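You operate a simulated robot arm through the tools that you are given. There is no shell and no other tool. Be economical: measure what you need, move in short steps, check, and stop when the job is done.

You are at the controls of a simulated two-armed robot. One attempt, no reset.

TASK
Take the tape roll from the right end of the grading table and put it on top of the green cone. Stack the 9 W bulb box from the right end of the grading table on top of the 20 W bulb box. Shut the green drawer. Press the weigh button two times. Pick up the cartridge labelled "food" from the long table with one hand, pass it to the other hand and put it in the inside of the red tray. Count the thin white cones on the long table, then put as many of the tins from the long table on the right end of the grading table. Take the yellow net marked "onions" from the long table and leave it on the top of the scale plate. Pull the orange drawer open. The order is free. Set down upright: tin.
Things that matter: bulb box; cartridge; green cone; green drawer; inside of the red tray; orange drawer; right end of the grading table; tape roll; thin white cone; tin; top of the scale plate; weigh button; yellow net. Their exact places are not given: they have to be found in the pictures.

The check looks at the end state, three seconds after you hand in, the way a careful person would. Anything else that was tipped, shoved, dropped, spilled or broken makes it a failure.

THE ROBOT
Two 7-joint arms with two-finger grippers on one trunk, on a base that drives. Base frame: it is fixed to the floor where the robot stands at the start and does not move with it; the origin is under the middle of the robot, x ahead of it, y to its left, z up; the surface under the hand at the start is at about z = 0.9. Lengths are in m, angles in rad, forces in N, time in s.
The left shoulder is at the start at [0.06, 0.123, 0.995], the right one opposite. With the tool pointing down near the work surface each hand reaches from about 0.36 to 0.8 m from the robot's upright axis, wherever it stands, measured 20 degrees to its own side. Places, roughly: bulb box [0.75, 0, 1]; cartridge [0.75, -3.5, 0.75]; green cone [0.5, 0, 1]; green drawer [1.4, -1.2, 0.4]; inside of the red tray (14x29 cm) [4.5, -0.18, 1.34]; orange drawer [4.2, 5.2, 0.7]; right end of the grading table [0.9, 0.1, 0.9]; tape roll (8x8x5 cm) [0.7, 0.2, 0.9]; thin white cone [0.25, -3.5, 0.75]; tin [0.75, -3.75, 0.75]; top of the scale plate [1.1, -2.1, 1]; weigh button [1.2, -2.2, 1]; yellow net [1, -3.75, 0.75]. Payload 1.47 kg a hand.
Tool frame (each hand has its own): the origin (TCP) lies between the finger pads and is the grasp point; the fingertips stand 0.016 m ahead of it; z points along the fingers, y is the line along which they close. Largest opening 0.087 m; the body of the gripper starts 0.055 m behind the TCP.
Orientation is told as [roll, pitch, yaw] about the base's x, y, z axes, in that order, counted from this pose: with the fingers straight down and closing along the base's y, the tool's x points along the base's -x, its y along +y and its z along -z.

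THE INTERFACE
- The arms move only by the tool step_arm. It takes "left_targets", "right_targets" or both (then of equal length, played together; a hand with none holds still); each is a list of rows, each an object (a shift or turn left out is 0, a gripper value left out holds the last) with "travel": the shift along the tool's x, y, z in m, a list of three; "rot": the turn, a rotation vector about the tool's x, y, z in rad, a list of three; "hand": the closure, from 0 (fully open) to 1 (shut). In form: [{"travel": [dx, dy, dz], "rot": [wx, wy, wz], "hand": hand}, ...]. A call has 1 to 10 rows; each row is the pose to reach, as a shift and turn from the pose commanded when the call began, along the tool's axes at that moment. Rows are played at 5 a second. More than 0.05 m and 0.15 rad between two rows, or a gripper value outside its range, and nothing of the call is played. Where a pose cannot be reached the arm comes as near as it can. A force on the tool above 40 N (or 10 N above the force at the start of the call, whichever is more), or a blocked arm, ends the call early, and 0.2 s more pass. Each finger travels about 0.153 m/s and halts on what it meets, pressing with about 28 N; the grip force reading is that of the motor and also rises with nothing between the fingers. The clock runs only during rows and for 0.2 s after the last one: add rows that repeat a pose to give the fingers time. The reply holds the time, the measured pose of the TCP, the force on the tool along the base axes, the opening and the grip force, in the units named above and with some noise, with the torque about the TCP (base axes, N m) and any sound that the robot's microphone picked up.
- Cameras (640 x 400 px; columns grow to the right, rows downward): "scene" is now at [0.086, 0.0257, 1.5545]; the picture's right is [0.30, -0.95, 0.00], its down [-0.69, -0.22, -0.69] and it looks along [0.66, 0.21, -0.73] (base axes); focal length 268 px, centre (320, 200). "left" rides on the left gripper at [0.073, -0.012, -0.09] in its tool frame; the picture's right is [0.16, 0.99, 0.00], its down [-0.72, 0.12, -0.68] and it looks along [-0.67, 0.11, 0.73] (tool axes); focal length 247 px, centre (320, 200). "right" rides on the right gripper at [0.073, 0.012, -0.09] in its tool frame; the picture's right is [-0.16, 0.99, 0.00], its down [-0.72, -0.12, -0.68] and it looks along [-0.67, -0.11, 0.73] (tool axes); focal length 247 px, centre (320, 200).
- camera(camera): a new picture of that camera. The clock stands still meanwhile.
- slide_trunk(by): slides the trunk up (or, below 0, down) by that many m; the arms and the scene camera ride with it, the base frame stays. It gives what a move gives, with no picture.
- base_move(legs): drives the robot by 1 to 6 legs, each [ahead, left, turn to the left] in m, m and rad, along the robot's own axes; the way and the turn of a leg run together, so that a leg with both is an arc; at most 1.5 m and 3.142 rad a leg. The arms and the cameras ride along, it lands a little off, and it stops where it bumps. It gives what a move gives.
- head_to(pan, tilt): turns the head with the scene camera to pan (to the left, within 2.094 rad either way) and tilt (down, from -0.506 to 1.204), counted from straight ahead of the robot. It gives what a move gives.
- locate(camera, pixels): for up to 12 pixels [column, row] of the newest picture of that camera ("zoom" is the newest enlarged one), the place [x, y, z] in the base frame of the surface seen there, good to about 0.003 m. The clock stands still meanwhile.
- close_up(camera, box): a new picture of the part [left, top, right, bottom] of that camera's present view, enlarged. The clock stands still meanwhile.
- hand_in(): hands the job in; it is judged then, once.

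Go step by step. Measure first, check grasps and placings, and put right what went wrong. The budget is 322 turns and 216 pictures, counting those below and the enlarged ones. Unless the task says otherwise, let go and move clear before handing in.

The tools are called after "Call:" as name(argument=value, ...) on one line, values as JSON. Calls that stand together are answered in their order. step_arm: Moves the arms, as the interface text tells. Its arguments: {"type":"object","properties":{"left_targets":{"type":"array"},"right_targets":{"type":"array"}},"required":[]} The other tools are called the same way: slide_trunk (by) slides the trunk up or down; base_move (legs) drives the base; head_to (pan, tilt) turns the head that bears the scene camera; camera (camera) takes a picture; locate (camera, pixels) gives the place of the surface under pixels of a picture; close_up (camera, box) takes an enlarged picture of a part of a camera's view; hand_in () hands the job in.

At the start:

```text
t: 0.0
left_tcp_pos: [0.5338, 0.2698, 1.2555]
left_tool_rot: [0.001, 0.0, 0.0]
left_force: [0.3, 0.4, -0.6]
left_wrist_torque: [0.01, -0.03, -0.02]
left_width: 0.0872
left_grasp_force: 0.1
right_tcp_pos: [0.4454, -0.1323, 1.2211]
right_tool_rot: [0.0, 0.0, -0.001]
right_force: [-0.4, -0.1, -0.3]
right_wrist_torque: [0.0, -0.01, -0.03]
right_width: 0.087
right_grasp_force: 0.1
trunk travel left (down, up): [-0.15, 0.08]
robot x, y, heading: [-0.0018, 0.0005, -0.001]
head pan, tilt: [0.305, 0.813]
```

scene: 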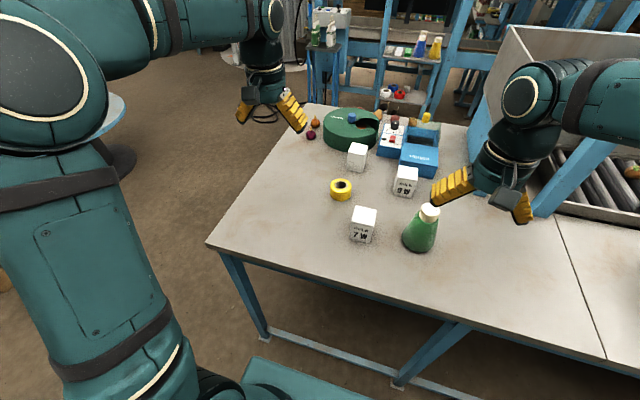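
right: 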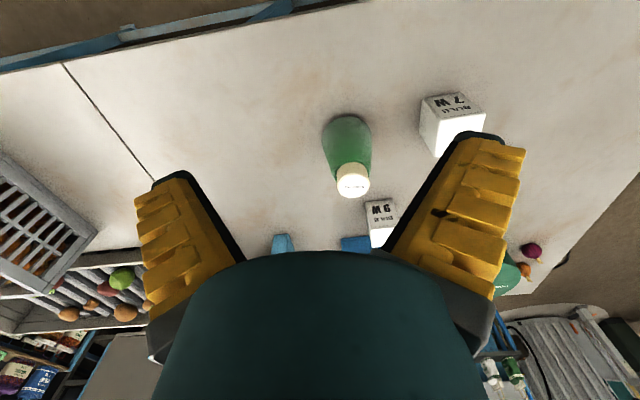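
left: 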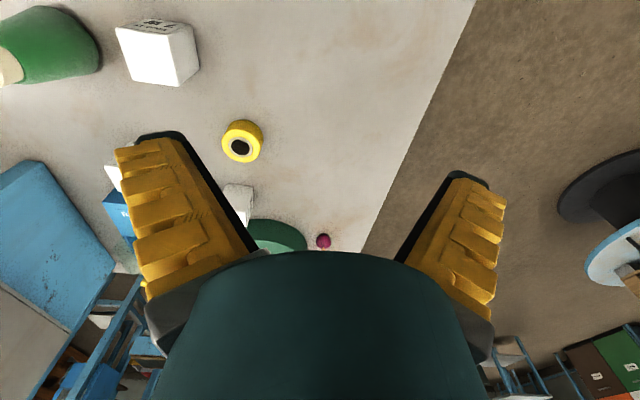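

The scene shows a tape roll (341,190), three bulb boxes (363,224), (405,181), (357,157) and the green cone (420,228). I'll enlarge the table and measure.

Call:
close_up(camera="scene", box=[300, 90, 460, 260])

Call:
locate(camera="scene", pixels=[[341, 183], [341, 198], [429, 210], [420, 240], [364, 214], [362, 235], [406, 174], [405, 190], [357, 149], [357, 165], [260, 240], [420, 170]])

```text
2.35 times, centred on (380, 175) of scene
```

zoom: 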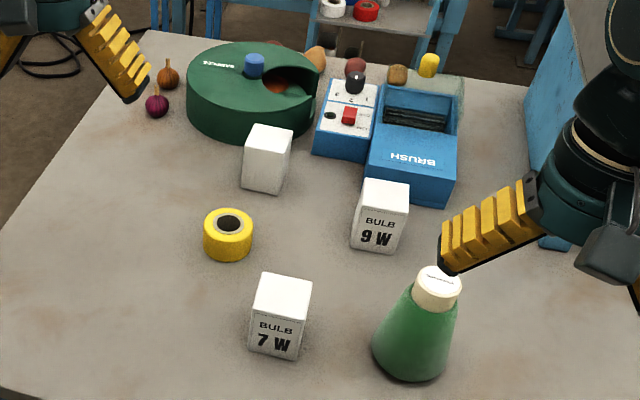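

```text
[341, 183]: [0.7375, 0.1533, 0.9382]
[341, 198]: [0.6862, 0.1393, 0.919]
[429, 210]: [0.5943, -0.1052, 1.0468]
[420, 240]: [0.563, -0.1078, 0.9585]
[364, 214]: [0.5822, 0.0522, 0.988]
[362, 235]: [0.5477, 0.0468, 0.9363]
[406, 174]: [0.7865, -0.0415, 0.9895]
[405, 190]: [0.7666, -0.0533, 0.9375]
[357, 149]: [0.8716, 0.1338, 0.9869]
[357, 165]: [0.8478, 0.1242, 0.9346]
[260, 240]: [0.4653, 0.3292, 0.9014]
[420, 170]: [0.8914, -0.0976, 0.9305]
```

The box at (357,157) shows no label from here; I measure the tape, cone and boxes precisely in the zoom.

Call:
locate(camera="zoom", pixels=[[228, 212], [228, 236], [208, 222], [249, 222], [229, 224], [437, 275], [437, 283], [416, 276], [459, 278], [383, 206], [363, 186], [405, 188]])

Call:
locate(camera="zoom", pixels=[[354, 206], [404, 210], [254, 127], [290, 131], [248, 148], [283, 153], [379, 246], [274, 190], [284, 290], [372, 354], [446, 354], [410, 381]])

```text
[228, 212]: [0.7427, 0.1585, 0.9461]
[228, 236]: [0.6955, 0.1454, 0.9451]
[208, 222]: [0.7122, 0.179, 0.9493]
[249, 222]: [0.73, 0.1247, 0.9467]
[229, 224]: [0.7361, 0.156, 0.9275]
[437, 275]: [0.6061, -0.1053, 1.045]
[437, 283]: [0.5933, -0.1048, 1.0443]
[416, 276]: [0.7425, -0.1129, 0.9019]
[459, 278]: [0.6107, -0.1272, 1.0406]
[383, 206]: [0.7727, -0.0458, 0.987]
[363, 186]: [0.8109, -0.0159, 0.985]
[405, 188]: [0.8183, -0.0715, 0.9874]
```

```text
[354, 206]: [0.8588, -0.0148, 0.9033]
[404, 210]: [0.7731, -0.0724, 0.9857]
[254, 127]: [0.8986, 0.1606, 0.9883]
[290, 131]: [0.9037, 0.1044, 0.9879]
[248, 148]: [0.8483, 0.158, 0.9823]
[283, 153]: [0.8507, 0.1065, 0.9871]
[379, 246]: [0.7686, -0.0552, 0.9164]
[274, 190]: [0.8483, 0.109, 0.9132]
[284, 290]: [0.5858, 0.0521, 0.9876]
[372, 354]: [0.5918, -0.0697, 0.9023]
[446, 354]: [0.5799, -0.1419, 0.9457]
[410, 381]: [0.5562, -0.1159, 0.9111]
```

Tape centre ≈ (0.72, 0.152), 5.7 cm wide, top z 0.946; cone top ≈ (0.60, -0.105, 1.045). I bring the left hand over the tape and move the right hand aside.

Call:
step_arm(left_targets=[{"travel": [-0.023, -0.015, 0.032], "hand": 0}, {"travel": [-0.046, -0.03, 0.064]}, {"travel": [-0.07, -0.044, 0.096]}, {"travel": [-0.093, -0.059, 0.128]}, {"travel": [-0.116, -0.074, 0.16]}, {"travel": [-0.14, -0.089, 0.192]}, {"travel": [-0.163, -0.103, 0.224]}, {"travel": [-0.186, -0.118, 0.255]}, {"travel": [-0.186, -0.118, 0.255]}], right_targets=[{"travel": [0, -0.025, 0]}, {"travel": [0, -0.05, 0]}, {"travel": [0, -0.075, 0]}, {"travel": [0, -0.1, 0]}, {"travel": [0, -0.125, 0]}, {"travel": [0, -0.15, 0]}, {"travel": [0, -0.175, 0]}, {"travel": [0, -0.2, 0]}, {"travel": [0, -0.2, 0]}])

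Call:
camera(camera="left")

Call:
camera(camera="scene")

```text
t: 2.0
left_tcp_pos: [0.7182, 0.1524, 1.0038]
left_tool_rot: [-0.001, 0.002, -0.001]
left_force: [0.1, 0.4, -0.1]
left_wrist_torque: [-0.01, 0.01, 0.0]
left_width: 0.0869
left_grasp_force: 0.1
right_tcp_pos: [0.445, -0.3318, 1.222]
right_tool_rot: [0.0, 0.001, -0.001]
right_force: [0.1, -0.3, -0.4]
right_wrist_torque: [-0.01, 0.01, 0.0]
right_width: 0.0872
right_grasp_force: 0.1
trunk travel left (down, up): [-0.15, 0.08]
robot x, y, heading: [-0.0045, -0.0018, 0.002]
head pan, tilt: [0.305, 0.813]
```

```text
211 pictures are left
```

left: 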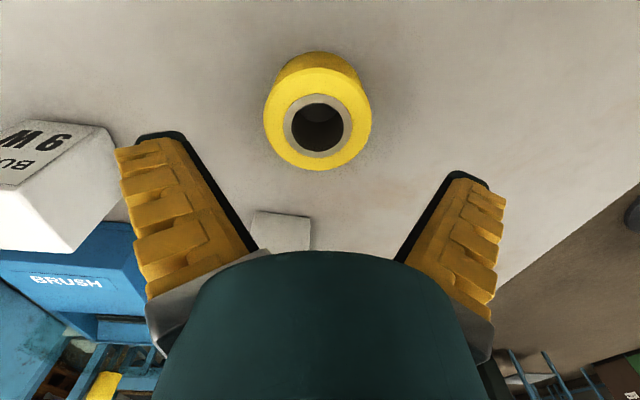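

```text
210 pictures are left
```

scene: 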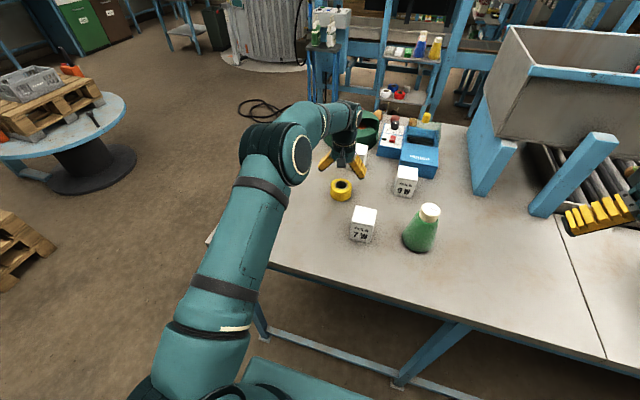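

The tape sits between the finger columns near (318,115); I check its centre with locate on its rim.

Call:
locate(camera="left", pixels=[[272, 118], [363, 115], [316, 78], [316, 162], [318, 100]])

```text
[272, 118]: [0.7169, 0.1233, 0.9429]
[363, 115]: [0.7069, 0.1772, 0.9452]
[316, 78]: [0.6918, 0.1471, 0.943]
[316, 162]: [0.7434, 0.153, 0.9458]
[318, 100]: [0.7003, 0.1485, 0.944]
```

Centre ≈ (0.717, 0.150); straight descent 7.6 cm and close.

Call:
step_arm(left_targets=[{"travel": [0, -0.002, 0.04]}, {"travel": [0, -0.002, 0.076]}, {"travel": [0, -0.002, 0.076]}, {"travel": [0, -0.002, 0.076], "hand": 1}, {"travel": [0, -0.002, 0.076]}, {"travel": [0, -0.002, 0.076]}, {"travel": [0, -0.002, 0.04]}, {"travel": [0, -0.002, -0.01]}, {"travel": [0, -0.002, -0.06]}, {"travel": [0, -0.002, -0.1]}])

Call:
camera(camera="left")

```text
t: 4.2
left_tcp_pos: [0.7202, 0.1473, 1.0988]
left_tool_rot: [0.001, 0.0, 0.001]
left_force: [0.7, -0.7, -0.1]
left_wrist_torque: [-0.01, 0.02, 0.02]
left_width: 0.0738
left_grasp_force: 27.9
right_tcp_pos: [0.4458, -0.3321, 1.2202]
right_tool_rot: [-0.001, 0.0, 0.0]
right_force: [0.0, -0.6, -0.2]
right_wrist_torque: [-0.03, -0.01, 0.03]
right_width: 0.0869
right_grasp_force: 0.1
trunk travel left (down, up): [-0.15, 0.08]
robot x, y, heading: [0.0028, 0.0022, -0.002]
head pan, tilt: [0.305, 0.813]
```

```text
209 pictures are left
```

left: 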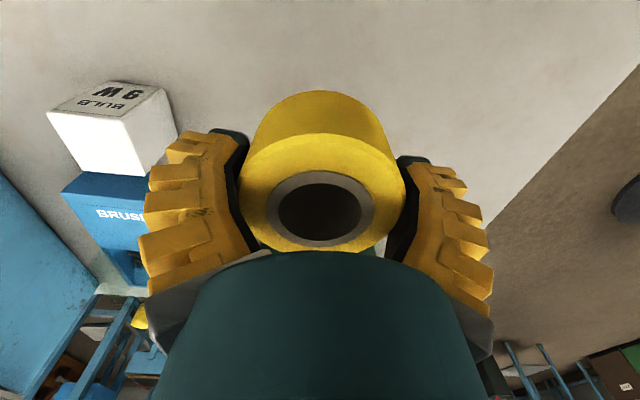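

Tape held, width 0.074. I measure its hole, the tape's position in the hand, and the cone's cap.

Call:
locate(camera="left", pixels=[[269, 212], [374, 212], [320, 173], [320, 246], [320, 142], [320, 251]])

Call:
close_up(camera="scene", box=[380, 190, 460, 260])

```text
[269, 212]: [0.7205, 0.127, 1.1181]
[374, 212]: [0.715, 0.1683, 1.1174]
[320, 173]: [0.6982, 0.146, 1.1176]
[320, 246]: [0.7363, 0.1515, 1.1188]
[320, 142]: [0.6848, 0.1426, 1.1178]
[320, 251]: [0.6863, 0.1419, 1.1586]
```

```text
5.71 times, centred on (420, 225) of scene
```

zoom: 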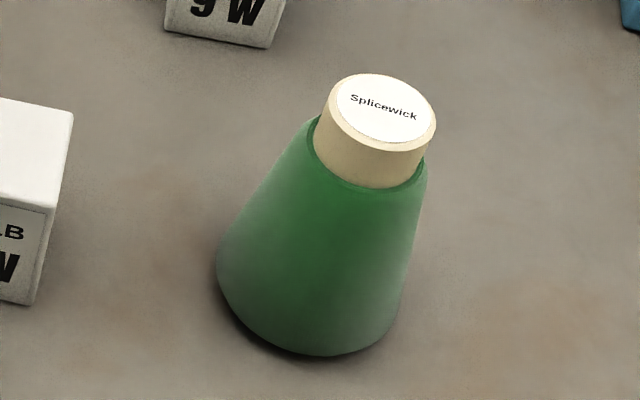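

The cone cap is flat-topped; I locate its rim points.

Call:
locate(camera="zoom", pixels=[[383, 108], [383, 78], [383, 138], [338, 95], [430, 118], [345, 80]])

Call:
locate(camera="left", pixels=[[278, 210], [362, 210], [320, 182], [320, 238], [320, 210]])

```text
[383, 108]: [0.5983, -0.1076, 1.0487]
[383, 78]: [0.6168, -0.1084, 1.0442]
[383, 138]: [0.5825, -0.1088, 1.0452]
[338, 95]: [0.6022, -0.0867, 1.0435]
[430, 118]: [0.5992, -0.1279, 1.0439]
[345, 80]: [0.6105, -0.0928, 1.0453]
```

```text
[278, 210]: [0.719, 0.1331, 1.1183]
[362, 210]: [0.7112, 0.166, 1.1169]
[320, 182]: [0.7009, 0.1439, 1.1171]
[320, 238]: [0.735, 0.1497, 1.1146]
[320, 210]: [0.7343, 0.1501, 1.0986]
```

Cap centre (0.600, -0.108, 1.045); tape bottom is ~2.7 cm below TCP. I move above the cone.

Call:
step_arm(left_targets=[{"travel": [0.0, 0, -0.03]}, {"travel": [0.017, -0.0365, -0.03]}, {"travel": [0.034, -0.073, -0.03]}, {"travel": [0.051, -0.11, -0.03]}, {"travel": [0.068, -0.146, -0.03]}, {"travel": [0.085, -0.183, -0.03]}, {"travel": [0.102, -0.22, -0.03]}, {"travel": [0.118, -0.2555, -0.03]}, {"travel": [0.118, -0.2555, -0.03]}])

Call:
camera(camera="scene")

Call:
camera(camera="left")

```text
t: 6.2
left_tcp_pos: [0.6017, -0.1074, 1.1274]
left_tool_rot: [0.0, -0.001, 0.0]
left_force: [0.5, -0.9, 0.1]
left_wrist_torque: [-0.01, 0.01, 0.0]
left_width: 0.0737
left_grasp_force: 27.7
right_tcp_pos: [0.4459, -0.3307, 1.2219]
right_tool_rot: [0.0, -0.001, -0.001]
right_force: [-1.0, 0.3, -0.2]
right_wrist_torque: [0.0, 0.01, -0.06]
right_width: 0.087
right_grasp_force: 0.1
trunk travel left (down, up): [-0.15, 0.08]
robot x, y, heading: [-0.0012, -0.0015, 0.0]
head pan, tilt: [0.305, 0.813]
```

```text
207 pictures are left
```

scene: 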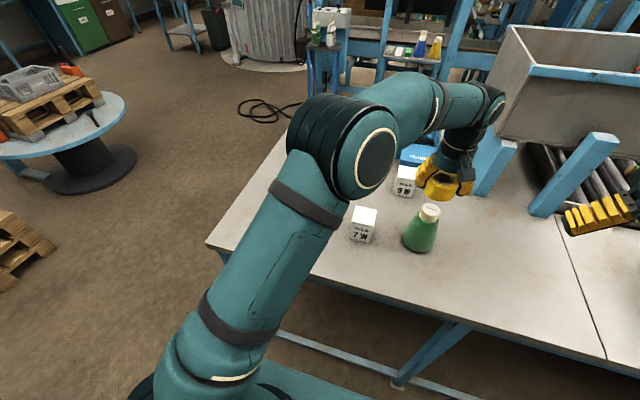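

```text
206 pictures are left
```

left: 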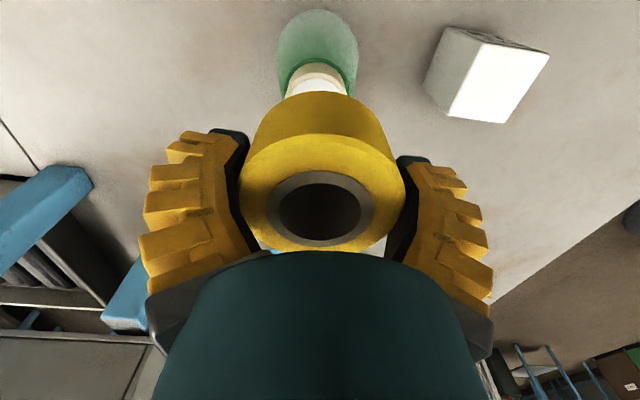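

Aligned above the cone; I lower 5.4 cm.

Call:
step_arm(left_targets=[{"travel": [0, 0, 0.03]}, {"travel": [0, 0, 0.048]}, {"travel": [0, 0, 0.053]}, {"travel": [0, 0, 0.055]}, {"travel": [0, 0, 0.055]}])

Call:
camera(camera="scene")

```text
t: 7.4
left_tcp_pos: [0.6018, -0.1059, 1.0749]
left_tool_rot: [0.001, 0.001, -0.001]
left_force: [0.3, -0.4, -0.9]
left_wrist_torque: [-0.01, -0.02, 0.03]
left_width: 0.0738
left_grasp_force: 28.3
right_tcp_pos: [0.4468, -0.332, 1.2205]
right_tool_rot: [-0.001, -0.001, 0.0]
right_force: [-0.1, -0.2, 0.3]
right_wrist_torque: [0.01, 0.01, 0.01]
right_width: 0.0868
right_grasp_force: 0.1
trunk travel left (down, up): [-0.15, 0.08]
robot x, y, heading: [-0.0001, -0.0008, -0.004]
head pan, tilt: [0.305, 0.813]
```

```text
205 pictures are left
```

scene: 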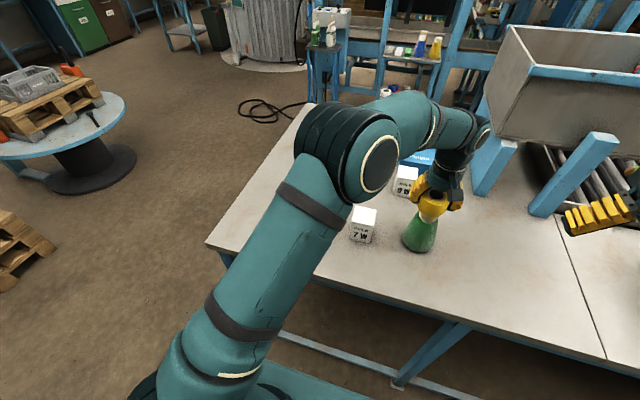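

Call:
close_up(camera="scene", box=[380, 150, 480, 260])

Call:
step_arm(left_targets=[{"travel": [0, 0, 0.002]}, {"travel": [0, 0, 0.004]}, {"travel": [0, 0, 0.004]}])

```text
3.64 times, centred on (430, 205) of scene
```

zoom: 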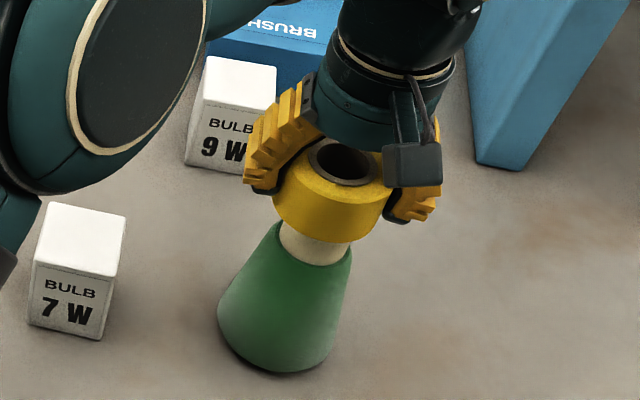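

```text
t: 8.2
left_tcp_pos: [0.6023, -0.1052, 1.0705]
left_tool_rot: [0.0, 0.001, 0.001]
left_force: [-0.5, -0.8, -0.9]
left_wrist_torque: [-0.02, -0.01, 0.02]
left_width: 0.0735
left_grasp_force: 27.7
right_tcp_pos: [0.4456, -0.3323, 1.2203]
right_tool_rot: [0.0, -0.002, 0.001]
right_force: [0.5, -0.1, -0.3]
right_wrist_torque: [-0.02, 0.01, 0.0]
right_width: 0.0869
right_grasp_force: 0.1
trunk travel left (down, up): [-0.15, 0.08]
robot x, y, heading: [0.0013, 0.0032, -0.002]
head pan, tilt: [0.305, 0.813]
```

No contact yet (fz ≈ -0.9), so I feel down in small steps.

Call:
step_arm(left_targets=[{"travel": [0, -0.002, 0.002]}, {"travel": [0, -0.002, 0.003]}, {"travel": [0, -0.002, 0.003]}])

```text
t: 9.0
left_tcp_pos: [0.6016, -0.1065, 1.0679]
left_tool_rot: [-0.001, -0.002, 0.0]
left_force: [2.1, 0.6, 6.9]
left_wrist_torque: [-0.05, -0.05, -0.02]
left_width: 0.0737
left_grasp_force: 28.0
right_tcp_pos: [0.4454, -0.3319, 1.2214]
right_tool_rot: [-0.001, 0.001, 0.0]
right_force: [-0.6, 0.4, -0.1]
right_wrist_torque: [-0.05, -0.03, 0.01]
right_width: 0.0868
right_grasp_force: 0.1
trunk travel left (down, up): [-0.15, 0.08]
robot x, y, heading: [-0.0018, 0.0013, 0.001]
head pan, tilt: [0.305, 0.813]
```

Contact (7 N up); I ease, open, and lift clear.

Call:
step_arm(left_targets=[{"travel": [0, 0, -0.001]}, {"travel": [0, 0, -0.001], "hand": 0.1}, {"travel": [0, 0, -0.001], "hand": 0}, {"travel": [0, 0, -0.001], "hand": 0}, {"travel": [0, 0, -0.03]}, {"travel": [0, 0, -0.07]}, {"travel": [0, 0, -0.11]}, {"travel": [0, 0.05, -0.11]}, {"travel": [0, 0.1, -0.11]}])

Call:
camera(camera="scene")

```text
t: 11.0
left_tcp_pos: [0.6034, -0.0052, 1.1788]
left_tool_rot: [0.002, 0.0, 0.001]
left_force: [0.6, 0.5, -0.8]
left_wrist_torque: [-0.01, 0.01, 0.02]
left_width: 0.0871
left_grasp_force: 0.0
right_tcp_pos: [0.4464, -0.332, 1.221]
right_tool_rot: [-0.001, 0.0, -0.001]
right_force: [0.1, 0.4, -0.2]
right_wrist_torque: [0.01, 0.02, 0.02]
right_width: 0.0869
right_grasp_force: 0.1
trunk travel left (down, up): [-0.15, 0.08]
robot x, y, heading: [0.0029, -0.0003, -0.002]
head pan, tilt: [0.305, 0.813]
```

```text
203 pictures are left
```

scene: 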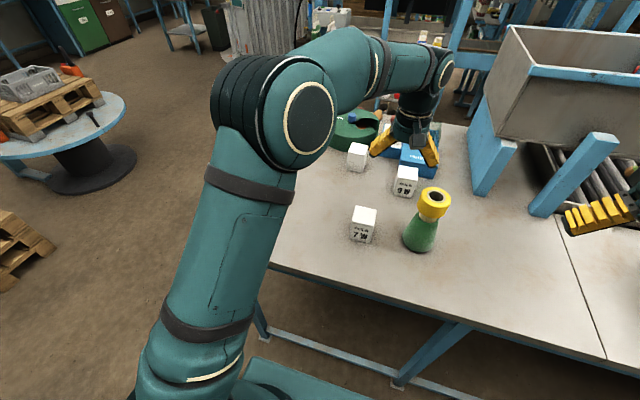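

The tape sits on the cone (434,200). Now I turn the left wrist to look at the third box's left/back faces for its label.

Call:
step_arm(left_targets=[{"travel": [-0.015, 0.03, 0.003], "rot": [0, 0, 0.14]}, {"travel": [-0.03, 0.06, 0.006], "rot": [0, 0, 0.28]}, {"travel": [-0.045, 0.09, 0.009], "rot": [0, 0, 0.42]}, {"travel": [-0.06, 0.12, 0.012], "rot": [0, 0, 0.56]}, {"travel": [-0.075, 0.15, 0.015], "rot": [0, 0, 0.7]}, {"travel": [-0.09, 0.18, 0.018], "rot": [0, 0, 0.84]}, {"travel": [-0.105, 0.21, 0.021], "rot": [0, 0, 0.98]}, {"travel": [-0.12, 0.24, 0.024], "rot": [0, 0, 1.12]}, {"travel": [-0.135, 0.27, 0.027], "rot": [0, 0, 1.26]}, {"travel": [-0.147, 0.305, 0.03], "rot": [0, 0, 1.4]}])

Call:
camera(camera="left")

```text
t: 13.2
left_tcp_pos: [0.7284, 0.3006, 1.1451]
left_tool_rot: [-0.001, -0.002, -1.4]
left_force: [0.2, 0.1, -0.1]
left_wrist_torque: [-0.03, 0.02, -0.01]
left_width: 0.087
left_grasp_force: 0.1
left hand out of reach, approached as far as the arm can: row 9, 10
right_tcp_pos: [0.4472, -0.3299, 1.2202]
right_tool_rot: [0.0, 0.0, -0.001]
right_force: [0.4, -0.2, 1.1]
right_wrist_torque: [-0.06, 0.02, 0.01]
right_width: 0.0869
right_grasp_force: 0.0
trunk travel left (down, up): [-0.15, 0.08]
robot x, y, heading: [-0.0045, 0.0029, -0.003]
head pan, tilt: [0.305, 0.813]
```

```text
202 pictures are left
```

left: 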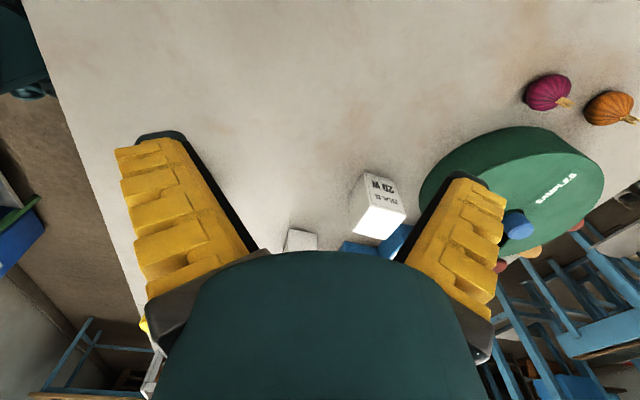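

The side face reads "20 W" at (378,190), so that box at (0.875, 0.133) is the target. Its reach is a bit far, so I check how much room the base has ahead of the table edge.

Call:
head_to(pan=0.0, tilt=1.2)

Call:
camera(camera="scene")

```text
t: 14.1
left_tcp_pos: [0.7279, 0.2986, 1.1456]
left_tool_rot: [-0.001, 0.0, -1.399]
left_force: [-0.4, 0.0, -0.7]
left_wrist_torque: [0.02, 0.01, 0.01]
left_width: 0.087
left_grasp_force: 0.0
right_tcp_pos: [0.446, -0.331, 1.2206]
right_tool_rot: [-0.001, 0.001, -0.001]
right_force: [0.0, 0.5, 0.2]
right_wrist_torque: [0.02, -0.02, -0.03]
right_width: 0.0873
right_grasp_force: 0.0
trunk travel left (down, up): [-0.15, 0.08]
robot x, y, heading: [-0.0022, -0.0019, 0.003]
head pan, tilt: [0.0, 1.201]
```

```text
201 pictures are left
```

scene: 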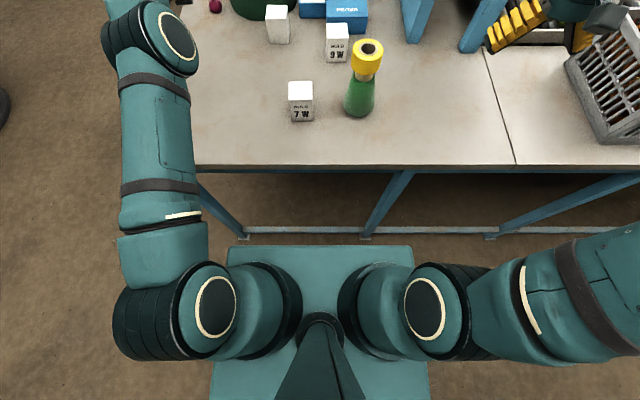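

Call:
locate(camera="scene", pixels=[[320, 247], [230, 250], [412, 250], [320, 228], [320, 170], [320, 160], [243, 235], [490, 235], [196, 150]])

```text
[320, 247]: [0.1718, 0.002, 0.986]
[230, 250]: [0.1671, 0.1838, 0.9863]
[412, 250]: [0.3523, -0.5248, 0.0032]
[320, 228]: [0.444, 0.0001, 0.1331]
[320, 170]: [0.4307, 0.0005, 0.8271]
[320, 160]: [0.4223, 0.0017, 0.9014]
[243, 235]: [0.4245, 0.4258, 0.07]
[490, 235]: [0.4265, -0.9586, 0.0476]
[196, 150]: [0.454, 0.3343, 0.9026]
```

Trunk front is at x 0.17, table edge at 0.42, a cross-bar at 0.43 low down: about 0.1 m forward is safe. First I turn the left wrist back, place it near the 9 W line, and pull the right hand in.

Call:
step_arm(left_targets=[{"travel": [-0.033, -0.009, 0], "rot": [0, 0, -0.14]}, {"travel": [-0.067, -0.018, 0], "rot": [0, 0, -0.28]}, {"travel": [-0.1, -0.026, 0], "rot": [0, 0, -0.42]}, {"travel": [-0.133, -0.035, 0], "rot": [0, 0, -0.56]}, {"travel": [-0.167, -0.044, 0], "rot": [0, 0, -0.7]}, {"travel": [-0.2, -0.053, 0], "rot": [0, 0, -0.84]}, {"travel": [-0.233, -0.062, 0], "rot": [0, 0, -0.98]}, {"travel": [-0.267, -0.07, 0], "rot": [0, 0, -1.12]}, {"travel": [-0.3, -0.079, 0], "rot": [0, 0, -1.26]}, {"travel": [-0.333, -0.088, 0], "rot": [0, 0, -1.4]}], right_targets=[{"travel": [0.01, 0, 0]}, {"travel": [0.02, 0, 0]}, {"travel": [0.03, 0, 0]}, {"travel": [0.04, 0, 0]}, {"travel": [0.05, 0, 0]}, {"travel": [0.06, 0, 0]}, {"travel": [0.07, 0, 0]}, {"travel": [0.08, 0, 0]}, {"travel": [0.08, 0, 0]}, {"travel": [0.08, 0, 0]}])

Call:
slide_trunk(by=0.04)

Call:
base_move(legs=[[0.1, 0, 0]])

Call:
head_to(pan=0.1, tilt=0.9)

Call:
camera(camera="scene")

Call:
camera(camera="left")

```text
t: 16.3
left_tcp_pos: [0.6982, -0.0454, 1.1479]
left_tool_rot: [0.0, 0.0, 0.001]
left_force: [0.4, -0.5, 0.4]
left_wrist_torque: [0.01, 0.0, 0.0]
left_width: 0.0872
left_grasp_force: 0.0
left hand out of reach, approached as far as the arm can: row 1, 2, 3, 4, 5, 6, 7, 8, 9
right_tcp_pos: [0.3646, -0.3343, 1.2197]
right_tool_rot: [0.003, 0.0, 0.0]
right_force: [-0.4, 0.0, 0.0]
right_wrist_torque: [0.01, 0.0, 0.0]
right_width: 0.0868
right_grasp_force: 0.1
trunk travel left (down, up): [-0.15, 0.08]
robot x, y, heading: [0.0007, -0.0026, 0.002]
head pan, tilt: [0.0, 1.201]
```

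```text
t: 17.1
left_tcp_pos: [0.6983, -0.0447, 1.1862]
left_tool_rot: [0.0, -0.001, 0.0]
left_force: [-0.7, 0.4, -0.7]
left_wrist_torque: [0.0, 0.03, 0.05]
left_width: 0.0872
left_grasp_force: 0.0
right_tcp_pos: [0.3646, -0.3328, 1.2599]
right_tool_rot: [0.0, 0.0, 0.0]
right_force: [-0.5, -0.2, 0.3]
right_wrist_torque: [-0.01, -0.02, 0.01]
right_width: 0.0868
right_grasp_force: 0.0
trunk travel left (down, up): [-0.19, 0.04]
robot x, y, heading: [0.0, -0.0016, 0.003]
head pan, tilt: [0.0, 1.201]
```

```text
t: 18.2
left_tcp_pos: [0.7991, -0.0457, 1.1876]
left_tool_rot: [-0.001, 0.0, -0.001]
left_force: [-0.5, -0.4, -0.5]
left_wrist_torque: [0.02, 0.02, -0.03]
left_width: 0.0872
left_grasp_force: 0.1
right_tcp_pos: [0.4651, -0.3342, 1.2611]
right_tool_rot: [0.0, 0.0, -0.001]
right_force: [0.0, -0.6, 0.1]
right_wrist_torque: [0.0, 0.04, 0.0]
right_width: 0.0865
right_grasp_force: 0.1
trunk travel left (down, up): [-0.19, 0.04]
robot x, y, heading: [0.0994, 0.0007, -0.001]
head pan, tilt: [0.0, 1.201]
```

```text
t: 19.0
left_tcp_pos: [0.7985, -0.0458, 1.1878]
left_tool_rot: [0.0, 0.001, -0.001]
left_force: [-0.3, 0.6, -0.4]
left_wrist_torque: [-0.02, 0.0, -0.01]
left_width: 0.0868
left_grasp_force: 0.1
right_tcp_pos: [0.4665, -0.3329, 1.26]
right_tool_rot: [0.0, -0.002, -0.002]
right_force: [0.7, 1.2, -0.6]
right_wrist_torque: [0.01, 0.02, 0.0]
right_width: 0.0871
right_grasp_force: 0.1
trunk travel left (down, up): [-0.19, 0.04]
robot x, y, heading: [0.1036, -0.0013, -0.003]
head pan, tilt: [0.099, 0.901]
```

```text
200 pictures are left
```

scene: 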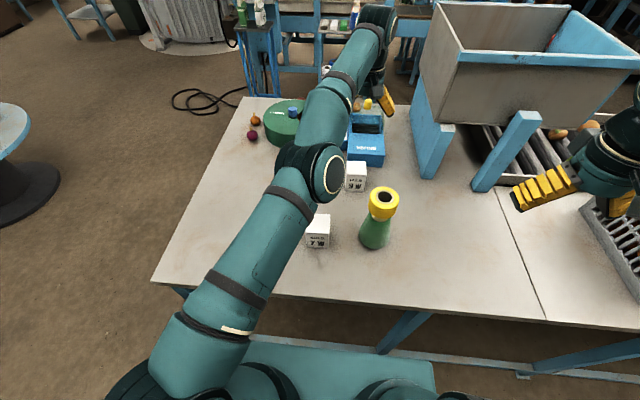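

```text
199 pictures are left
```

left: 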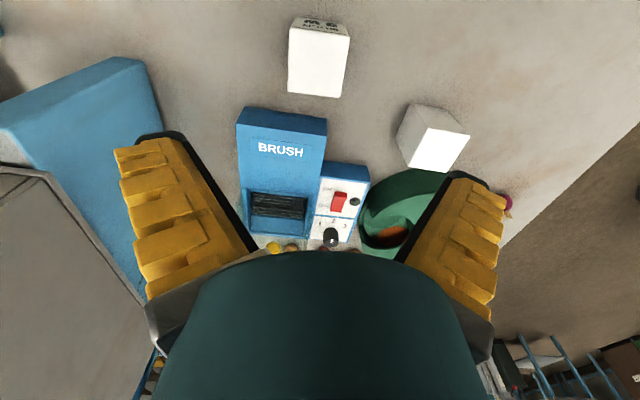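

Both boxes are visible in the left camera (9 W top at (319,60), 20 W top at (437,150)); I measure their corners.

Call:
close_up(camera="left", box=[260, 0, 480, 180])

Call:
locate(camera="left", pixels=[[294, 34], [345, 39], [291, 88], [338, 94], [319, 60], [424, 131], [466, 136], [407, 162], [450, 169], [437, 150], [283, 115], [324, 122]])

```text
2.22 times, centred on (370, 90) of left
```

zoom: 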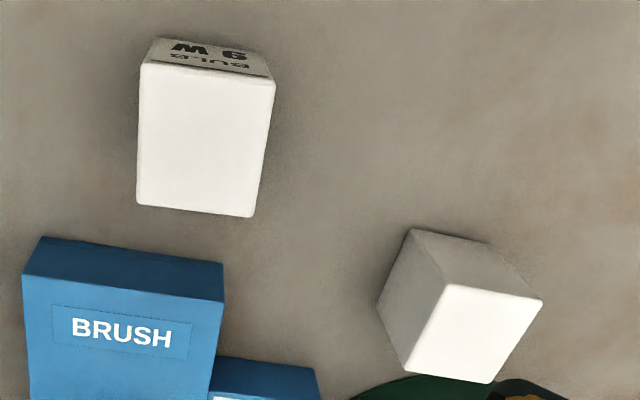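

```text
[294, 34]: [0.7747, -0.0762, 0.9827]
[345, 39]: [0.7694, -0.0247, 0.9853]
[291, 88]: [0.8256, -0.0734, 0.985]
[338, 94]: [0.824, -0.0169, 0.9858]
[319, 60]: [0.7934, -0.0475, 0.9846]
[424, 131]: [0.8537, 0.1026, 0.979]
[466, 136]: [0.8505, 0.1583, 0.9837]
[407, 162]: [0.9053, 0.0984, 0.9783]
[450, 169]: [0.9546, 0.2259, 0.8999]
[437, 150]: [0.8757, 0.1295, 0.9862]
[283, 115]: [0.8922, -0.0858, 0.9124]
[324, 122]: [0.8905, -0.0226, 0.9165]
```

9 W centre ≈ (0.798, -0.047), yaw ≈ +0.09; 20 W centre ≈ (0.877, 0.131), yaw ≈ 0. I descend on the 9 W box, grip and lift.

Call:
step_arm(left_targets=[{"travel": [0, -0.001, 0.045], "rot": [0, 0, -0.09]}, {"travel": [0, -0.001, 0.09], "rot": [0, 0, -0.09]}, {"travel": [0, -0.001, 0.135], "rot": [0, 0, -0.09]}, {"travel": [0, -0.001, 0.18], "rot": [0, 0, -0.09]}, {"travel": [0, -0.001, 0.21], "rot": [0, 0, -0.09]}, {"travel": [0, -0.001, 0.233], "rot": [0, 0, -0.09]}, {"travel": [0, -0.001, 0.233], "rot": [0, 0, -0.09]}, {"travel": [0, -0.001, 0.233], "rot": [0, 0, -0.09], "hand": 1}, {"travel": [0, -0.001, 0.233], "rot": [0, 0, -0.09]}, {"travel": [0, -0.001, 0.233], "rot": [0, 0, -0.09]}])

Call:
camera(camera="left")

```text
t: 21.2
left_tcp_pos: [0.8196, -0.0537, 0.9543]
left_tool_rot: [-0.001, 0.001, 0.087]
left_force: [0.1, 1.1, 0.6]
left_wrist_torque: [0.0, -0.01, -0.01]
left_width: 0.0704
left_grasp_force: 27.7
left hand out of reach, approached as far as the arm can: row 1, 2, 3, 4, 5, 6, 7, 8, 9, 10
right_tcp_pos: [0.4653, -0.3337, 1.2591]
right_tool_rot: [-0.001, -0.001, -0.001]
right_force: [-1.1, -0.3, -0.1]
right_wrist_torque: [-0.03, -0.01, 0.0]
right_width: 0.087
right_grasp_force: 0.0
trunk travel left (down, up): [-0.19, 0.04]
robot x, y, heading: [0.0972, -0.0007, -0.005]
head pan, tilt: [0.099, 0.901]
```

```text
197 pictures are left
```

left: 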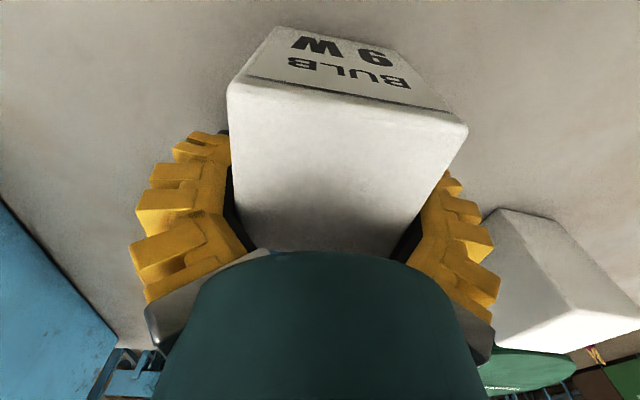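

The reach fell 2 cm long (x 0.82) and the box looks skewed in the fingers; I measure before lifting.

Call:
locate(camera="left", pixels=[[236, 92], [460, 128], [252, 240], [390, 250], [340, 170], [240, 160], [430, 180], [320, 240]])

Call:
close_up(camera="scene", box=[290, 90, 450, 200])

```text
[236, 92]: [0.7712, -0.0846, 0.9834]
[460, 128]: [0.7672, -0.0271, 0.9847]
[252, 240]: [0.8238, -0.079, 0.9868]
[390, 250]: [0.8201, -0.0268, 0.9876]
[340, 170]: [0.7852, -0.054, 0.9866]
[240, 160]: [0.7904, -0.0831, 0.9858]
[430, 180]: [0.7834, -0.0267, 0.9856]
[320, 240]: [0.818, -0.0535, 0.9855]
```

```text
3.64 times, centred on (370, 145) of scene
```

zoom: 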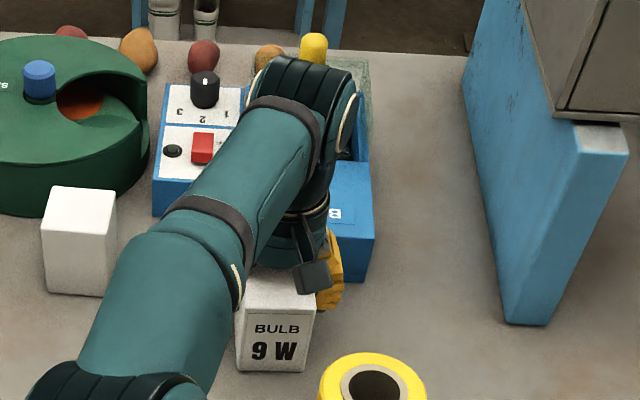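

The grip is 2.3 cm off-centre, so I release, rise and turn back to yaw 0 to regrip properly.

Call:
step_arm(left_targets=[{"hand": 0}, {"hand": 0}, {"travel": [0, 0, -0.04]}, {"travel": [0, 0, -0.08]}, {"travel": [0, 0, -0.08], "rot": [0, 0, 0.09]}, {"travel": [0, 0, -0.08], "rot": [0, 0, 0.09]}, {"travel": [0, 0, -0.08], "rot": [0, 0, 0.09]}])

Call:
camera(camera="left")

```text
t: 22.8
left_tcp_pos: [0.821, -0.0554, 1.0325]
left_tool_rot: [0.001, -0.001, -0.001]
left_force: [0.5, 0.6, 0.3]
left_wrist_torque: [0.0, -0.01, -0.02]
left_width: 0.0873
left_grasp_force: 0.1
right_tcp_pos: [0.4657, -0.3334, 1.2606]
right_tool_rot: [0.0, 0.0, -0.001]
right_force: [0.2, -0.5, -0.2]
right_wrist_torque: [0.01, 0.02, -0.01]
right_width: 0.087
right_grasp_force: 0.0
trunk travel left (down, up): [-0.19, 0.04]
robot x, y, heading: [0.1046, 0.0006, -0.002]
head pan, tilt: [0.099, 0.901]
```

```text
195 pictures are left
```

left: 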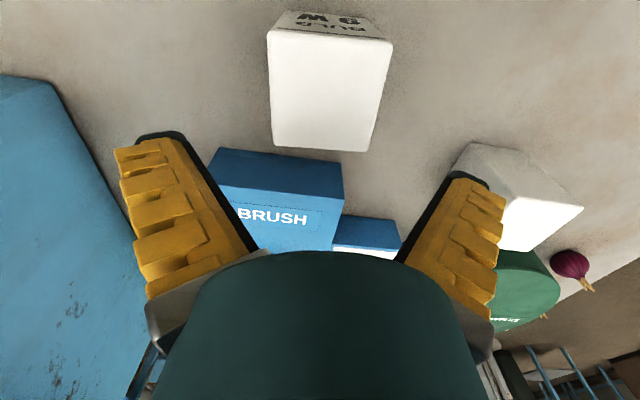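

Call:
locate(camera="left", pixels=[[271, 33], [386, 44], [274, 142], [366, 148]])

Call:
step_arm(left_targets=[{"travel": [0.011, 0, 0]}, {"travel": [0.023, 0, 0]}, {"travel": [0.023, 0, 0]}])

```text
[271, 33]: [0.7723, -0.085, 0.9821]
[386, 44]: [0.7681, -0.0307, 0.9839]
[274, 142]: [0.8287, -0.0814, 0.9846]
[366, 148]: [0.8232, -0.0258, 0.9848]
```

```text
t: 23.6
left_tcp_pos: [0.8188, -0.0606, 1.0338]
left_tool_rot: [-0.001, 0.001, -0.003]
left_force: [-0.1, 0.5, 0.6]
left_wrist_torque: [-0.01, -0.02, 0.04]
left_width: 0.087
left_grasp_force: 0.2
left hand out of reach, approached as far as the arm can: row 1, 2, 3
right_tcp_pos: [0.4647, -0.3342, 1.2605]
right_tool_rot: [0.001, -0.001, -0.003]
right_force: [-0.3, 0.2, 0.2]
right_wrist_torque: [-0.03, -0.04, -0.01]
right_width: 0.0871
right_grasp_force: 0.2
trunk travel left (down, up): [-0.19, 0.04]
robot x, y, heading: [0.1004, -0.0007, -0.004]
head pan, tilt: [0.099, 0.901]
```

The arm is at a joint limit in this posture; I rise to re-enter with yaw 0 from the height that worked.

Call:
step_arm(left_targets=[{"travel": [0, 0.01, -0.05]}, {"travel": [0, 0.02, -0.1]}, {"travel": [0, 0.05, -0.13]}, {"travel": [0.02, 0.08, -0.15]}, {"travel": [0.04, 0.1, -0.15]}, {"travel": [0.06, 0.12, -0.15]}, {"travel": [0.06, 0.12, -0.15]}])

Call:
step_arm(left_targets=[{"travel": [-0.01, -0.02, 0.04]}, {"travel": [-0.02, -0.05, 0.08]}, {"travel": [-0.03, -0.08, 0.1]}, {"travel": [-0.04, -0.115, 0.12]}, {"travel": [-0.04, -0.115, 0.12]}])

```text
refused: row 1 steps farther than a row can; nothing moved
```

```text
refused: row 2 steps farther than a row can; nothing moved
```

Call:
step_arm(left_targets=[{"travel": [0, 0.01, -0.04]}, {"travel": [0, 0.02, -0.08]}, {"travel": [0, 0.045, -0.11]}, {"travel": [0.02, 0.07, -0.13]}, {"travel": [0.04, 0.095, -0.14]}, {"travel": [0.06, 0.12, -0.15]}, {"travel": [0.06, 0.12, -0.15]}])

Call:
step_arm(left_targets=[{"travel": [-0.01, -0.02, 0.03]}, {"travel": [-0.02, -0.05, 0.06]}, {"travel": [-0.03, -0.08, 0.09]}, {"travel": [-0.04, -0.11, 0.12]}, {"travel": [-0.04, -0.115, 0.12]}])

```text
t: 25.2
left_tcp_pos: [0.7606, 0.0605, 1.1827]
left_tool_rot: [-0.001, 0.001, -0.002]
left_force: [0.1, 0.2, 0.0]
left_wrist_torque: [-0.01, 0.02, -0.01]
left_width: 0.0867
left_grasp_force: 0.0
right_tcp_pos: [0.4663, -0.3346, 1.2605]
right_tool_rot: [0.002, 0.001, -0.001]
right_force: [-0.5, -1.3, -0.7]
right_wrist_torque: [0.0, 0.03, 0.0]
right_width: 0.0873
right_grasp_force: 0.0
trunk travel left (down, up): [-0.19, 0.04]
robot x, y, heading: [0.1015, -0.0004, 0.002]
head pan, tilt: [0.099, 0.901]
```

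```text
t: 26.4
left_tcp_pos: [0.7999, -0.0534, 1.0612]
left_tool_rot: [-0.001, -0.002, -0.003]
left_force: [0.1, 0.4, -1.1]
left_wrist_torque: [0.0, -0.04, -0.01]
left_width: 0.0872
left_grasp_force: 0.0
right_tcp_pos: [0.464, -0.3332, 1.2614]
right_tool_rot: [0.0, -0.001, -0.002]
right_force: [0.2, -1.1, 0.4]
right_wrist_torque: [-0.04, -0.01, 0.01]
right_width: 0.0869
right_grasp_force: 0.0
trunk travel left (down, up): [-0.19, 0.04]
robot x, y, heading: [0.1016, 0.0009, 0.001]
head pan, tilt: [0.099, 0.901]
```

Now at (0.800, -0.053, 1.061) cleanly. I descend onto the box centre (0.798, -0.056) and grip.

Call:
step_arm(left_targets=[{"travel": [0.001, -0.002, 0.035]}, {"travel": [0.001, -0.002, 0.07]}, {"travel": [0.001, -0.002, 0.106]}, {"travel": [0.001, -0.002, 0.106]}])

```text
t: 27.4
left_tcp_pos: [0.7979, -0.0559, 0.9571]
left_tool_rot: [0.0, -0.001, -0.003]
left_force: [-0.1, 0.5, -0.6]
left_wrist_torque: [0.01, 0.0, 0.0]
left_width: 0.0871
left_grasp_force: 0.1
right_tcp_pos: [0.4648, -0.334, 1.2608]
right_tool_rot: [0.0, 0.002, 0.0]
right_force: [-1.2, -0.5, 0.2]
right_wrist_torque: [-0.03, -0.01, 0.02]
right_width: 0.087
right_grasp_force: 0.1
trunk travel left (down, up): [-0.19, 0.04]
robot x, y, heading: [0.1001, -0.0011, -0.002]
head pan, tilt: [0.099, 0.901]
```

Call:
step_arm(left_targets=[{"hand": 1}, {"hand": 1}, {"hand": 1}, {"travel": [0, 0, -0.04]}, {"travel": [0, 0, -0.08]}, {"travel": [0, 0, -0.12]}, {"travel": [0, 0, -0.15]}])

Call:
camera(camera="left")

```text
t: 29.0
left_tcp_pos: [0.7973, -0.0553, 1.1061]
left_tool_rot: [-0.001, 0.0, -0.001]
left_force: [-0.1, -0.4, -0.8]
left_wrist_torque: [-0.03, -0.02, -0.02]
left_width: 0.0699
left_grasp_force: 28.1
right_tcp_pos: [0.4639, -0.3327, 1.2605]
right_tool_rot: [-0.001, 0.0, -0.001]
right_force: [-1.1, -0.4, 0.5]
right_wrist_torque: [-0.02, -0.02, 0.01]
right_width: 0.0868
right_grasp_force: 0.0
trunk travel left (down, up): [-0.19, 0.04]
robot x, y, heading: [0.0989, -0.0019, -0.002]
head pan, tilt: [0.099, 0.901]
```

```text
194 pictures are left
```

left: 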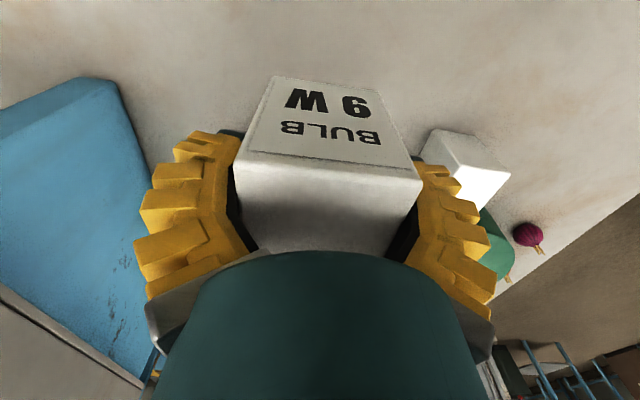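

Box gripped and lifted (bottom ≈ TCP-0.057). I move over the 20 W box.

Call:
step_arm(left_targets=[{"travel": [-0.016, 0.037, 0]}, {"travel": [-0.032, 0.074, 0]}, {"travel": [-0.048, 0.111, 0]}, {"travel": [-0.064, 0.148, 0]}, {"travel": [-0.08, 0.186, 0]}, {"travel": [-0.08, 0.186, 0]}])

Call:
camera(camera="left")

Call:
camera(camera="scene")

```text
t: 30.4
left_tcp_pos: [0.8541, 0.1324, 1.1029]
left_tool_rot: [0.0, -0.001, -0.002]
left_force: [0.2, 1.0, -0.8]
left_wrist_torque: [-0.02, -0.02, 0.02]
left_width: 0.0703
left_grasp_force: 28.3
left hand out of reach, approached as far as the arm can: row 4, 5, 6
right_tcp_pos: [0.465, -0.3334, 1.2602]
right_tool_rot: [0.0, -0.001, 0.0]
right_force: [0.4, -0.5, 0.4]
right_wrist_torque: [-0.04, -0.01, 0.0]
right_width: 0.087
right_grasp_force: 0.0
trunk travel left (down, up): [-0.19, 0.04]
robot x, y, heading: [0.1032, -0.0012, -0.002]
head pan, tilt: [0.099, 0.901]
```

```text
193 pictures are left
```

left: 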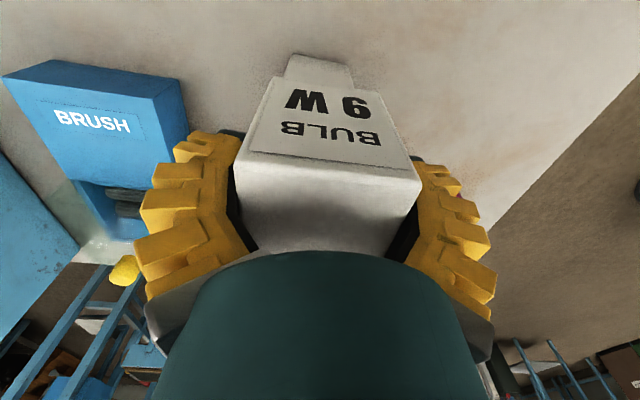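

```text
192 pictures are left
```

scene: 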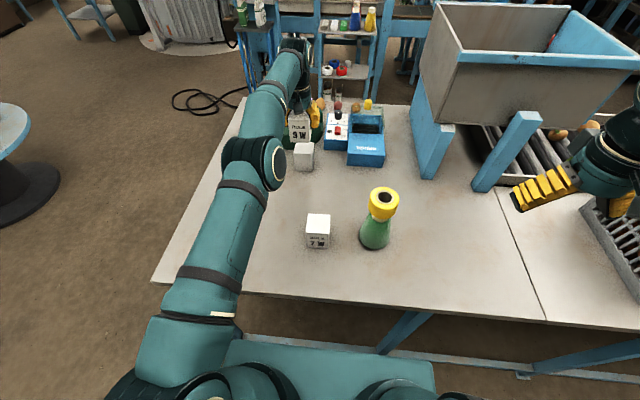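

2.3 cm short at arm's reach; raising the trunk flattens the arm and gains reach.

Call:
slide_trunk(by=0.04)

Call:
step_arm(left_targets=[{"travel": [0, 0, 0.02]}, {"travel": [-0.01, 0, 0.04]}, {"travel": [-0.023, 0, 0.05]}, {"travel": [-0.023, 0, 0.06]}, {"travel": [-0.023, 0, 0.06]}])

```text
t: 31.3
left_tcp_pos: [0.8548, 0.1332, 1.142]
left_tool_rot: [0.0, 0.0, -0.002]
left_force: [-0.3, 0.0, -0.7]
left_wrist_torque: [0.03, -0.01, 0.01]
left_width: 0.0697
left_grasp_force: 27.5
right_tcp_pos: [0.4661, -0.3349, 1.2992]
right_tool_rot: [-0.002, -0.001, -0.002]
right_force: [0.5, -0.3, 0.0]
right_wrist_torque: [0.03, -0.02, 0.0]
right_width: 0.0871
right_grasp_force: 0.1
trunk travel left (down, up): [-0.23, 0.0]
robot x, y, heading: [0.0989, -0.0015, 0.005]
head pan, tilt: [0.099, 0.901]
```

```text
t: 32.5
left_tcp_pos: [0.8604, 0.1333, 1.0889]
left_tool_rot: [-0.001, -0.002, -0.002]
left_force: [-0.3, 0.0, -0.9]
left_wrist_torque: [0.01, 0.03, 0.02]
left_width: 0.0698
left_grasp_force: 28.6
left hand out of reach, approached as far as the arm can: row 2, 3, 4, 5
right_tcp_pos: [0.465, -0.334, 1.3001]
right_tool_rot: [-0.001, 0.0, 0.0]
right_force: [0.4, -0.6, -0.1]
right_wrist_torque: [0.01, -0.05, 0.03]
right_width: 0.0871
right_grasp_force: 0.0
trunk travel left (down, up): [-0.23, 0.0]
robot x, y, heading: [0.102, 0.0019, 0.0]
head pan, tilt: [0.099, 0.901]
```

Still 1.7 cm short; a 2 cm base nudge forward closes it.

Call:
base_move(legs=[[0.022, 0, 0]])

Call:
camera(camera="left")

Call:
close_up(camera="scene", box=[240, 60, 400, 190])

```text
t: 33.3
left_tcp_pos: [0.8812, 0.1326, 1.0891]
left_tool_rot: [0.001, 0.002, -0.002]
left_force: [0.7, -0.9, -0.4]
left_wrist_torque: [-0.01, 0.0, -0.01]
left_width: 0.0698
left_grasp_force: 28.0
right_tcp_pos: [0.485, -0.3332, 1.3003]
right_tool_rot: [0.0, 0.0, -0.002]
right_force: [0.1, 0.4, -0.1]
right_wrist_torque: [-0.01, 0.05, 0.0]
right_width: 0.0868
right_grasp_force: 0.0
trunk travel left (down, up): [-0.23, 0.0]
robot x, y, heading: [0.1225, -0.0025, -0.003]
head pan, tilt: [0.099, 0.901]
```

```text
191 pictures are left
```

left: 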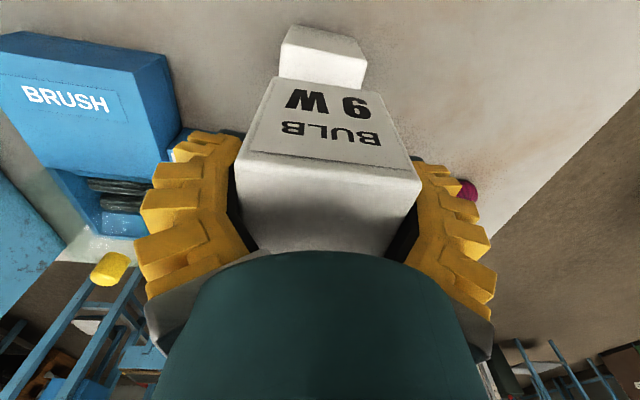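

```text
3.08 times, centred on (320, 125) of scene
```

zoom: 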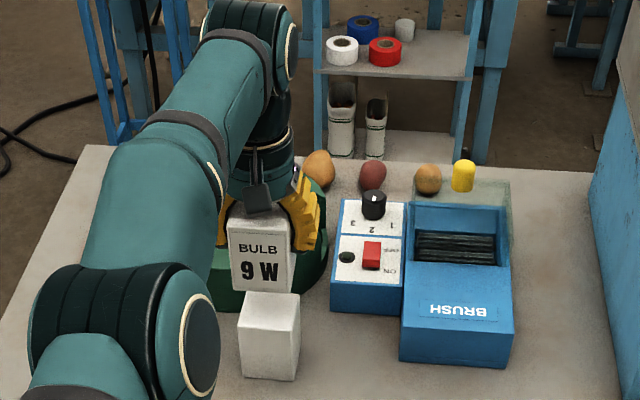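

I compare the held box's edges with the 20 W box beneath.

Call:
locate(camera="left", pixels=[[242, 155], [416, 183], [281, 83], [372, 93], [286, 48], [357, 58], [284, 72], [364, 82], [264, 240], [390, 245]])

Call:
locate(camera="zoom", pixels=[[243, 298], [298, 298], [240, 320], [298, 325], [233, 285], [289, 288], [242, 370], [295, 375]])

```text
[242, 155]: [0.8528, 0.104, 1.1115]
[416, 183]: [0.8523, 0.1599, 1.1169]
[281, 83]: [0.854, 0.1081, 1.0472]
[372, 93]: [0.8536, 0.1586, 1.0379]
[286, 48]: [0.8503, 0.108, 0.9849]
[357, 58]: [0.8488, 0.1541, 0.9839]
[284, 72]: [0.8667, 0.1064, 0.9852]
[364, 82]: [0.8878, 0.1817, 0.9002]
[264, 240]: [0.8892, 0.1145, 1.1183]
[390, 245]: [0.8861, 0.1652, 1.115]
```

```text
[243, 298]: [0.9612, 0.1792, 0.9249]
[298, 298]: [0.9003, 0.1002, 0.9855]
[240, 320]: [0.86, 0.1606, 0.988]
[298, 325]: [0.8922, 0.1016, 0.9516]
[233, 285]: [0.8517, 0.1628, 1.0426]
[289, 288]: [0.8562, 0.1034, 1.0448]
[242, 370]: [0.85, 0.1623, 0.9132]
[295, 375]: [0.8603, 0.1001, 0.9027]
```

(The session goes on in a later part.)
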